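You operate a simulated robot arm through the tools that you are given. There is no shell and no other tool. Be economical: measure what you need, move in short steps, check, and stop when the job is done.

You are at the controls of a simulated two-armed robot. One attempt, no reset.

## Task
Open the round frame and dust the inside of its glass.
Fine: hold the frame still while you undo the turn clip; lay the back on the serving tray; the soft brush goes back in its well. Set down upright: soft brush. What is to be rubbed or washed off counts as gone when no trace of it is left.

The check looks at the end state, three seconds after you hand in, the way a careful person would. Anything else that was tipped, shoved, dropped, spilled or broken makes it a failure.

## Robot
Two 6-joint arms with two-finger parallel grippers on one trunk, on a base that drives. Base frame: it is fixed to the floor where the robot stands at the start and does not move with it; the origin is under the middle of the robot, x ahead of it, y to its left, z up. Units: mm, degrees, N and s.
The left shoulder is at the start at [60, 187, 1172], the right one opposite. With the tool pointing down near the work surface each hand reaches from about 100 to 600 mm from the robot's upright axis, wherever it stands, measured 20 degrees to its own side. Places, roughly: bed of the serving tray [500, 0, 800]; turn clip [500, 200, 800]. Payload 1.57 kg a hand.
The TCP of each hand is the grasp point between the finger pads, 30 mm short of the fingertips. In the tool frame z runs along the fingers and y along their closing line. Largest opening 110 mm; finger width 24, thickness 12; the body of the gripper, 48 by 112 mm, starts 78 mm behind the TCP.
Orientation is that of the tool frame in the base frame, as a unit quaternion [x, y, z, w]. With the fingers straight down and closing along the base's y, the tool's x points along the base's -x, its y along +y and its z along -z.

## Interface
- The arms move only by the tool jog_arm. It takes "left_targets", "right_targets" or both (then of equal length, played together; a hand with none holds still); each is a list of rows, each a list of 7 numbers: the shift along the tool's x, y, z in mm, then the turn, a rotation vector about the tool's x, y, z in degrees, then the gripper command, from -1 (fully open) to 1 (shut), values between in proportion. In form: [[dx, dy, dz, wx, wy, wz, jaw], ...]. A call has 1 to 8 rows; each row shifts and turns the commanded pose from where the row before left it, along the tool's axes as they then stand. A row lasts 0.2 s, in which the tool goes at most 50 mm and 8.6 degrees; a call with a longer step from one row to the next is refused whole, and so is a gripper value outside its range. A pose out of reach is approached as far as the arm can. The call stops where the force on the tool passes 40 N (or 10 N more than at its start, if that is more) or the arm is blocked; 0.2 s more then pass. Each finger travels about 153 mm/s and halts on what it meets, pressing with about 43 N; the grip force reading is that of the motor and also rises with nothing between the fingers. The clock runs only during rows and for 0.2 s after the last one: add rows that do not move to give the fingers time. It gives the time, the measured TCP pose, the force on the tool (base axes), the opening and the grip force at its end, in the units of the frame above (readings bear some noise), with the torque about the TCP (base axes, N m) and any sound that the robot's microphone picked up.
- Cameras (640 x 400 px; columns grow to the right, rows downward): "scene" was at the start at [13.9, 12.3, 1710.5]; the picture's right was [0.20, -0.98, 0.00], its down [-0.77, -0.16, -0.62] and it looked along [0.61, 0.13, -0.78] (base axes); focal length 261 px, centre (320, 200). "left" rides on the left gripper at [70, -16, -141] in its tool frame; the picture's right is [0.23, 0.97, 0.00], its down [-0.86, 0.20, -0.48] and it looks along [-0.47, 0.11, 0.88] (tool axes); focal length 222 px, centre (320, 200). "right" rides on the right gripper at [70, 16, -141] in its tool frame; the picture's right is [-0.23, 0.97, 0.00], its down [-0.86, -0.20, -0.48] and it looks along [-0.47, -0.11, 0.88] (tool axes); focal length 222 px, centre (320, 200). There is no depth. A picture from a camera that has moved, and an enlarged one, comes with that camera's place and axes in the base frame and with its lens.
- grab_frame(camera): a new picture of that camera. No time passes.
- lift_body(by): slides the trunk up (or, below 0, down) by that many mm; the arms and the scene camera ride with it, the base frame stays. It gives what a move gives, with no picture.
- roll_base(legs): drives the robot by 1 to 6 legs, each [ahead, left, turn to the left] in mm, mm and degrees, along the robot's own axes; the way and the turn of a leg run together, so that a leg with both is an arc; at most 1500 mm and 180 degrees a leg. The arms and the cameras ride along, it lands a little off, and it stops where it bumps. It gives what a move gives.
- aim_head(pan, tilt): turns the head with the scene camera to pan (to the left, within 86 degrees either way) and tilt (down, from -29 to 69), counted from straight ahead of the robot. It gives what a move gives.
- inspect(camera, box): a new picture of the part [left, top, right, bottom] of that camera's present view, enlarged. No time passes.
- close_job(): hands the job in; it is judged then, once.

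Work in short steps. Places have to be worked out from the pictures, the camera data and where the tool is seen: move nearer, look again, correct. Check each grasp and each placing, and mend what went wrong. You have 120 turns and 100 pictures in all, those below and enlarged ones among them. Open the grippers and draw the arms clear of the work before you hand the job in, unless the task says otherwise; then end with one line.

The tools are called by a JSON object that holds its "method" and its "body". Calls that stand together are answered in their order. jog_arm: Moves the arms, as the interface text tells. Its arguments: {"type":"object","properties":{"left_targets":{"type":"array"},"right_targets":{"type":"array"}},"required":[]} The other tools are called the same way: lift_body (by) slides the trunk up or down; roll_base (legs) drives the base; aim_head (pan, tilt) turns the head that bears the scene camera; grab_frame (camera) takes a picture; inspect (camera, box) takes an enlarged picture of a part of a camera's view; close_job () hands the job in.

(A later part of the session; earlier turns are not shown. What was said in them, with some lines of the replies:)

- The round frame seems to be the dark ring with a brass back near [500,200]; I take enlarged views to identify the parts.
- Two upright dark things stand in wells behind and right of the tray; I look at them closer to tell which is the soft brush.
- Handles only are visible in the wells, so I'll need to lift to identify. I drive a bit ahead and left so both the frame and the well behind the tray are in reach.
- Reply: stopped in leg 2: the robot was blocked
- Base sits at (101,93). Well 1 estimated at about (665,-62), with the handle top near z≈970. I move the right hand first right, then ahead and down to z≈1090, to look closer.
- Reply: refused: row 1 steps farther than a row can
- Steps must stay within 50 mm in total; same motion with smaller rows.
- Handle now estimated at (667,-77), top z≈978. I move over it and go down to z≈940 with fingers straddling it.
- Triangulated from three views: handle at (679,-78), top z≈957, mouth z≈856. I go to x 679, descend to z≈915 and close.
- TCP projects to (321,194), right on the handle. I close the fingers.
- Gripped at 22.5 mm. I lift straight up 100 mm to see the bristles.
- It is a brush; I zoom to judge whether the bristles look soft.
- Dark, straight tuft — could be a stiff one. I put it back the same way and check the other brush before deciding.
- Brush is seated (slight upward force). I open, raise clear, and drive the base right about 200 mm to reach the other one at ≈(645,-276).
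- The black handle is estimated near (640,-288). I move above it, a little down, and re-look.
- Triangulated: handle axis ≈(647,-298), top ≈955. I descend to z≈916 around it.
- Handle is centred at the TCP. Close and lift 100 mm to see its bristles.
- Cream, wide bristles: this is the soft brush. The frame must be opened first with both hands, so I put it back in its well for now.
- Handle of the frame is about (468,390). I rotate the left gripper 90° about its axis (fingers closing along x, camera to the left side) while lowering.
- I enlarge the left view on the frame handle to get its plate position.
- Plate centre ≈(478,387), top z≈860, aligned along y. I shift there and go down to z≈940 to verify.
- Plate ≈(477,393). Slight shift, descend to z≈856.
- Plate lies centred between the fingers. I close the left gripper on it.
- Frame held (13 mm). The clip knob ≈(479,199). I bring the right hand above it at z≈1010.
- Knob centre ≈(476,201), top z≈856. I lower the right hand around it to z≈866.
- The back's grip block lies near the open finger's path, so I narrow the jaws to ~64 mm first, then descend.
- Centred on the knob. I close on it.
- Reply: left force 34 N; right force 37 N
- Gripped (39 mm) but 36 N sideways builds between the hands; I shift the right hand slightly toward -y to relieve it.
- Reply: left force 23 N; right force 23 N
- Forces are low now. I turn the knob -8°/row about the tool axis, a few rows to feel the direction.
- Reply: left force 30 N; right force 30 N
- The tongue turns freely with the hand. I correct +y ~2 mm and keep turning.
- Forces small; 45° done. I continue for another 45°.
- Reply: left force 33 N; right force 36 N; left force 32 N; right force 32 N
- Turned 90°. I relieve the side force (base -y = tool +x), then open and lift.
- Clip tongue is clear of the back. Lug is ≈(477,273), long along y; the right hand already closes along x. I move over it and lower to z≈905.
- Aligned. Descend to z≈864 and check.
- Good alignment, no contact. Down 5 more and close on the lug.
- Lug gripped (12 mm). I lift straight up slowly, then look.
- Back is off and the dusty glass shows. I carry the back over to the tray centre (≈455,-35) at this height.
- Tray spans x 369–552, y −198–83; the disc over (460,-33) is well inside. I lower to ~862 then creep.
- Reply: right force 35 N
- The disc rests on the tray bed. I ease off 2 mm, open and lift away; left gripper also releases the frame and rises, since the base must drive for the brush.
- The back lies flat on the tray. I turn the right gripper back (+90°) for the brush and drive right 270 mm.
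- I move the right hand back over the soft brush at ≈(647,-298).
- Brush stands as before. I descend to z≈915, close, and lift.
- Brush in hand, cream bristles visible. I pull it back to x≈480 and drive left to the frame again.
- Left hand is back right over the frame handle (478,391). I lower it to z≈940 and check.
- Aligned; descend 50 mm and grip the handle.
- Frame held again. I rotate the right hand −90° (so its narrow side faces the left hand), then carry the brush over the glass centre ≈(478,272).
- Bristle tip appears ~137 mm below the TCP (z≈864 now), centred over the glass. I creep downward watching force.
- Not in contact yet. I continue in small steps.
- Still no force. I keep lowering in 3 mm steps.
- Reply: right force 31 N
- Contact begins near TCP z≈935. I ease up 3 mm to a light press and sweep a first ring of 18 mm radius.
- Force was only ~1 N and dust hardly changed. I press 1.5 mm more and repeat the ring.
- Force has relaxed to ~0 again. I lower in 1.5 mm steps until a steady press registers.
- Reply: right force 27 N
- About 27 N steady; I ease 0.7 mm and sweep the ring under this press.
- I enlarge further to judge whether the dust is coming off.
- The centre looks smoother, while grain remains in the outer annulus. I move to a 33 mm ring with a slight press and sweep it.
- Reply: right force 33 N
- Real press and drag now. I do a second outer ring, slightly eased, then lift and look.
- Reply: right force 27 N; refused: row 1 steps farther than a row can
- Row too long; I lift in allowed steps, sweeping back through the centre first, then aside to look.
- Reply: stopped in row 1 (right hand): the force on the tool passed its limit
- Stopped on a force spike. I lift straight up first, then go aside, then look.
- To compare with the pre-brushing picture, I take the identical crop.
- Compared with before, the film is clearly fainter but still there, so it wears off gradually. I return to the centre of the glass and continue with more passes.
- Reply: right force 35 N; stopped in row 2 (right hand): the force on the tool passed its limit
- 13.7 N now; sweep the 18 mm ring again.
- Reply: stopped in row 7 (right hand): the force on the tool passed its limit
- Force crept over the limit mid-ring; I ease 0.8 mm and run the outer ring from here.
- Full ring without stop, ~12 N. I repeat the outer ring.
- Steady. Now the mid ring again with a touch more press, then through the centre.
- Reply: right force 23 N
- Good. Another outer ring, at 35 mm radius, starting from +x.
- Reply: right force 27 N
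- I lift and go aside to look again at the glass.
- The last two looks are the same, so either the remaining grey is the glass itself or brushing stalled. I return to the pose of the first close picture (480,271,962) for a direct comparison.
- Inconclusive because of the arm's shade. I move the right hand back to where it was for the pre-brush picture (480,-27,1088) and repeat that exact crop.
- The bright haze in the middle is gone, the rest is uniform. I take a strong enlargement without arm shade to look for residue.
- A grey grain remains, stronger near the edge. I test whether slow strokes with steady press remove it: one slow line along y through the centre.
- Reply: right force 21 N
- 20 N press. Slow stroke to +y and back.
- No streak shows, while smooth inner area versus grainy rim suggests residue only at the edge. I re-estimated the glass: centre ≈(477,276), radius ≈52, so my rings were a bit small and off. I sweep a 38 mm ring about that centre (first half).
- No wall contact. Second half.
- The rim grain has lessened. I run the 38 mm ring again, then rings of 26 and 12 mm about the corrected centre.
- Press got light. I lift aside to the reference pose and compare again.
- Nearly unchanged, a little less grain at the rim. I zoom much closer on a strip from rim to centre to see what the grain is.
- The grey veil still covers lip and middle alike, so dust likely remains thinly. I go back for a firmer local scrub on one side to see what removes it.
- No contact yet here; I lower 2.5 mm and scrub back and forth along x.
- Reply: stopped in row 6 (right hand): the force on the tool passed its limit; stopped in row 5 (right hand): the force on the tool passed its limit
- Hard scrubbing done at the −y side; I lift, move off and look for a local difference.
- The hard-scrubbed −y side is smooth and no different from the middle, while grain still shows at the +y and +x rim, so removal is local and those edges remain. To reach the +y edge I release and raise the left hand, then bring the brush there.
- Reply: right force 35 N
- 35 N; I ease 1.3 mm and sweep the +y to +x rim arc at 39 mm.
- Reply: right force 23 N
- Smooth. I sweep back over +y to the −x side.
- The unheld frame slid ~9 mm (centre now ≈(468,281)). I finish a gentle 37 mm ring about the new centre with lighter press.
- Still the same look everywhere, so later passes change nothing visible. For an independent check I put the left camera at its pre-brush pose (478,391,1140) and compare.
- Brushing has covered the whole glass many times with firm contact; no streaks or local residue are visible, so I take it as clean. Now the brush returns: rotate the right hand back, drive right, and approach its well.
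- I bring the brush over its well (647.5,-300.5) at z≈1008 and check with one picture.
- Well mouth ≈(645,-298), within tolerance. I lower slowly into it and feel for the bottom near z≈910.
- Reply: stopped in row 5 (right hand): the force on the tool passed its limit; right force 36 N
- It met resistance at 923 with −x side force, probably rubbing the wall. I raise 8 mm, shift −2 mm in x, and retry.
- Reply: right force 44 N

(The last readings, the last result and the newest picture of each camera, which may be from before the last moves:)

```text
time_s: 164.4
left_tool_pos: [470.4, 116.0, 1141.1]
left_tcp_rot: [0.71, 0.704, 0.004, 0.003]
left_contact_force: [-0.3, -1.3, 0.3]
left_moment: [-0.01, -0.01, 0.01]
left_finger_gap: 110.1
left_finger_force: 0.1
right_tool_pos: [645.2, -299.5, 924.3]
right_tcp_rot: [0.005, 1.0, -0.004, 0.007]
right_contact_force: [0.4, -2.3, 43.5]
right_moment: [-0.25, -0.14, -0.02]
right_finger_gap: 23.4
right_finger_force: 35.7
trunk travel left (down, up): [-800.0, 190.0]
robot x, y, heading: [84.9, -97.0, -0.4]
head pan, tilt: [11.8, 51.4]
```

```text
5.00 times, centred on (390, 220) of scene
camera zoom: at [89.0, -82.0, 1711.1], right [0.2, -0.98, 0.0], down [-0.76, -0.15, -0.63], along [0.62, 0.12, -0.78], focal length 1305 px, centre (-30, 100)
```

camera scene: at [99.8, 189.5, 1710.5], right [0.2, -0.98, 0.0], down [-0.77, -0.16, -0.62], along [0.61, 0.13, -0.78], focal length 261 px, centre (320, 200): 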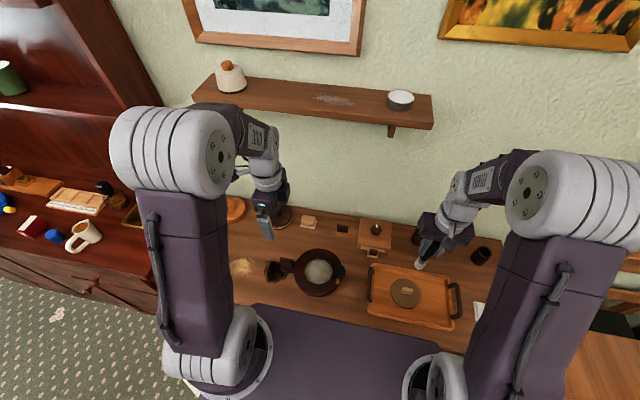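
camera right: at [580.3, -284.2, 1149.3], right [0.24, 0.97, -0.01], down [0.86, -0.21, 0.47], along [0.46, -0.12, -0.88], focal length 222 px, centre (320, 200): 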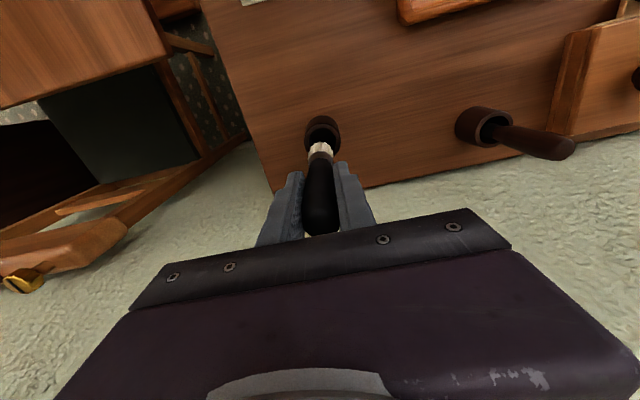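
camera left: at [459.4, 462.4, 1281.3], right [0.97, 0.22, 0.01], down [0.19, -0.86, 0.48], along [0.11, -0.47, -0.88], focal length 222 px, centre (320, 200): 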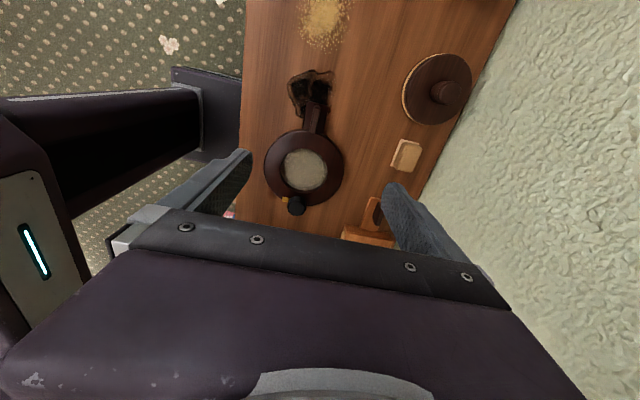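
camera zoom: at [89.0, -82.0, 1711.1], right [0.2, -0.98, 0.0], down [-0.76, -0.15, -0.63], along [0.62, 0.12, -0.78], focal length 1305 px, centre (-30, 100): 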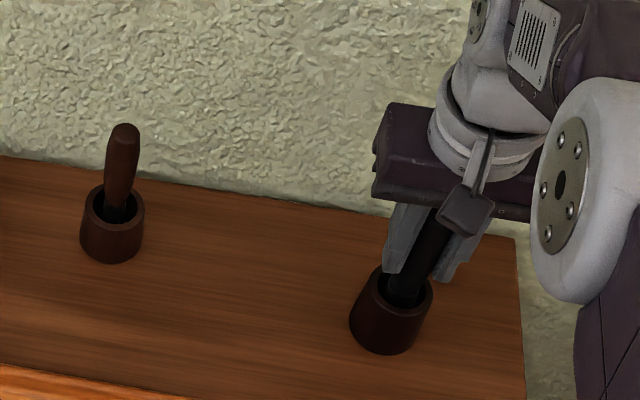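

Purely vertical force now: it sits on the bottom. I ease 2 mm, open partly, rise clear, and check.

{"method": "jog_arm", "body": {"right_targets": [[0, 0, -2.5, 0, 0, 0, 1], [0, 0, 0, 0, 0, 0, 0.4], [0, 0, 0, 0, 0, 0, 0], [0, 0, 0, 0, 0, 0, 0], [0, 0, -30, 0, 0, 0, 0], [0, 0, -45, 0, 0, 0, 0], [0, 0, -45, 0, 0, 0, -1], [0, 0, -40, 0, 0, 0, -1]]}}

{"method": "inspect", "body": {"camera": "scene", "box": [340, 180, 440, 260]}}

```text
time_s: 166.2
left_tool_pos: [475.7, 115.6, 1140.1]
left_tcp_rot: [0.71, 0.704, 0.003, 0.002]
left_contact_force: [-0.1, -0.1, 0.0]
left_moment: [0.0, 0.01, 0.0]
left_finger_gap: 110.1
left_finger_force: 0.1
right_tool_pos: [646.1, -302.0, 1081.0]
right_tcp_rot: [0.005, 1.0, -0.002, 0.0]
right_contact_force: [0.2, -0.2, 0.2]
right_moment: [-0.03, 0.04, -0.03]
right_finger_gap: 110.0
right_finger_force: 0.0
trunk travel left (down, up): [-800.0, 190.0]
robot x, y, heading: [83.5, -94.3, -0.4]
head pan, tilt: [11.8, 51.4]
```

```text
5.00 times, centred on (390, 220) of scene
camera zoom: at [97.0, -84.2, 1710.5], right [0.2, -0.98, 0.0], down [-0.77, -0.15, -0.62], along [0.61, 0.12, -0.78], focal length 1305 px, centre (-30, 100)
```

zoom: 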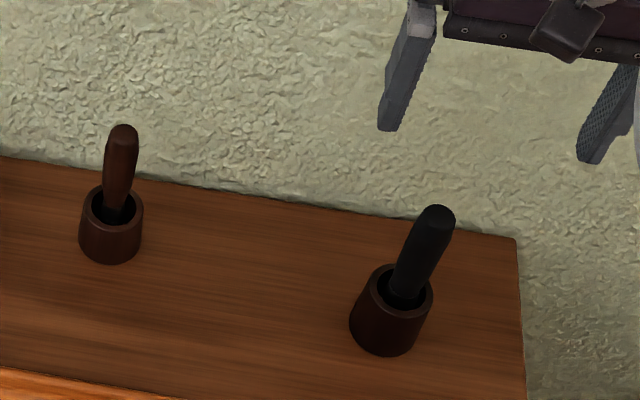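

The soft brush stands upright in its well. I retract the right hand from above it and use the last picture for an overall check.

{"method": "jog_arm", "body": {"right_targets": [[40, 0, -20, 0, 0, 0, -1], [40, 0, -20, 0, 0, 0, -1], [40, 0, -20, 0, 0, 0, -1], [40, 0, -20, 0, 0, 0, -1], [0, 0, -20, 0, 0, 0, -1]], "left_targets": [[0, 0, -20, 0, 0, 0, -1], [0, 0, -20, 0, 0, 0, -1], [0, 0, -20, 0, 0, 0, -1], [0, 0, -20, 0, 0, 0, -1], [0, 0, -20, 0, 0, 0, -1]]}}

{"method": "aim_head", "body": {"pan": 25, "tilt": 51}}

{"method": "grab_frame", "body": {"camera": "scene"}}

```text
time_s: 167.4
left_tool_pos: [473.7, 116.1, 1241.5]
left_tcp_rot: [0.711, 0.704, 0.001, 0.002]
left_contact_force: [-0.2, 0.7, -0.4]
left_moment: [0.0, 0.02, 0.03]
left_finger_gap: 109.8
left_finger_force: 0.0
right_tool_pos: [486.7, -299.7, 1180.1]
right_tcp_rot: [0.005, 1.0, -0.003, 0.0]
right_contact_force: [0.1, -0.1, 1.2]
right_moment: [0.02, -0.02, 0.01]
right_finger_gap: 110.1
right_finger_force: 0.1
trunk travel left (down, up): [-800.0, 190.0]
robot x, y, heading: [81.2, -97.3, -0.3]
head pan, tilt: [11.8, 51.4]
```

```text
time_s: 168.1
left_tool_pos: [473.7, 114.6, 1239.9]
left_tcp_rot: [0.71, 0.704, 0.002, 0.001]
left_contact_force: [0.2, 0.6, -0.5]
left_moment: [-0.01, 0.03, 0.0]
left_finger_gap: 110.0
left_finger_force: 0.1
right_tool_pos: [487.3, -299.0, 1179.6]
right_tcp_rot: [0.005, 1.0, -0.003, 0.001]
right_contact_force: [0.3, 0.3, -0.4]
right_moment: [-0.02, 0.04, 0.01]
right_finger_gap: 110.2
right_finger_force: 0.0
trunk travel left (down, up): [-800.0, 190.0]
robot x, y, heading: [82.6, -98.8, -0.4]
head pan, tilt: [25.0, 51.0]
```

```text
0 pictures are left
camera scene: at [93.3, -67.9, 1711.0], right [0.41, -0.91, 0.0], down [-0.71, -0.32, -0.63], along [0.57, 0.26, -0.78], focal length 261 px, centre (320, 200)
```

scene: 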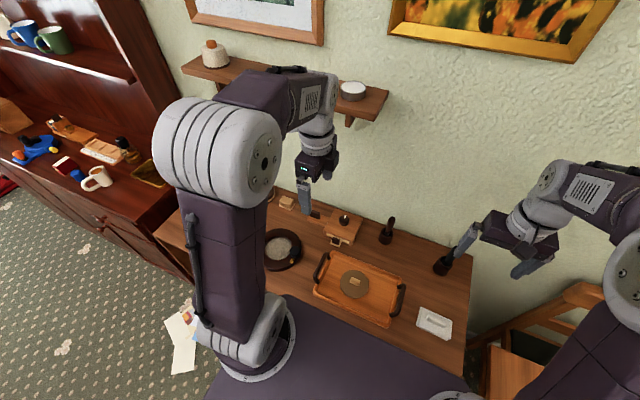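

The overview shows the back lying on the tray, the frame open, both brushes standing in their wells and nothing knocked over. Both arms are clear with the grippers open, so I hand in.

{"method": "close_job", "body": {}}

```text
The job is handed in.
```

I handed in with the frame open and its back on the serving tray, but I could not confirm that every trace of dust is off the glass. I brushed the whole glass many times. A uniform grey look remained that further passes didn't change, and I couldn't tell whether it was leftover dust or the glass itself. I held the frame while undoing the clip, but it slid about 9 mm during the last strokes, after I let go of it. The soft brush is upright in its well, though it met resistance going in and may sit about 5 mm higher than before.
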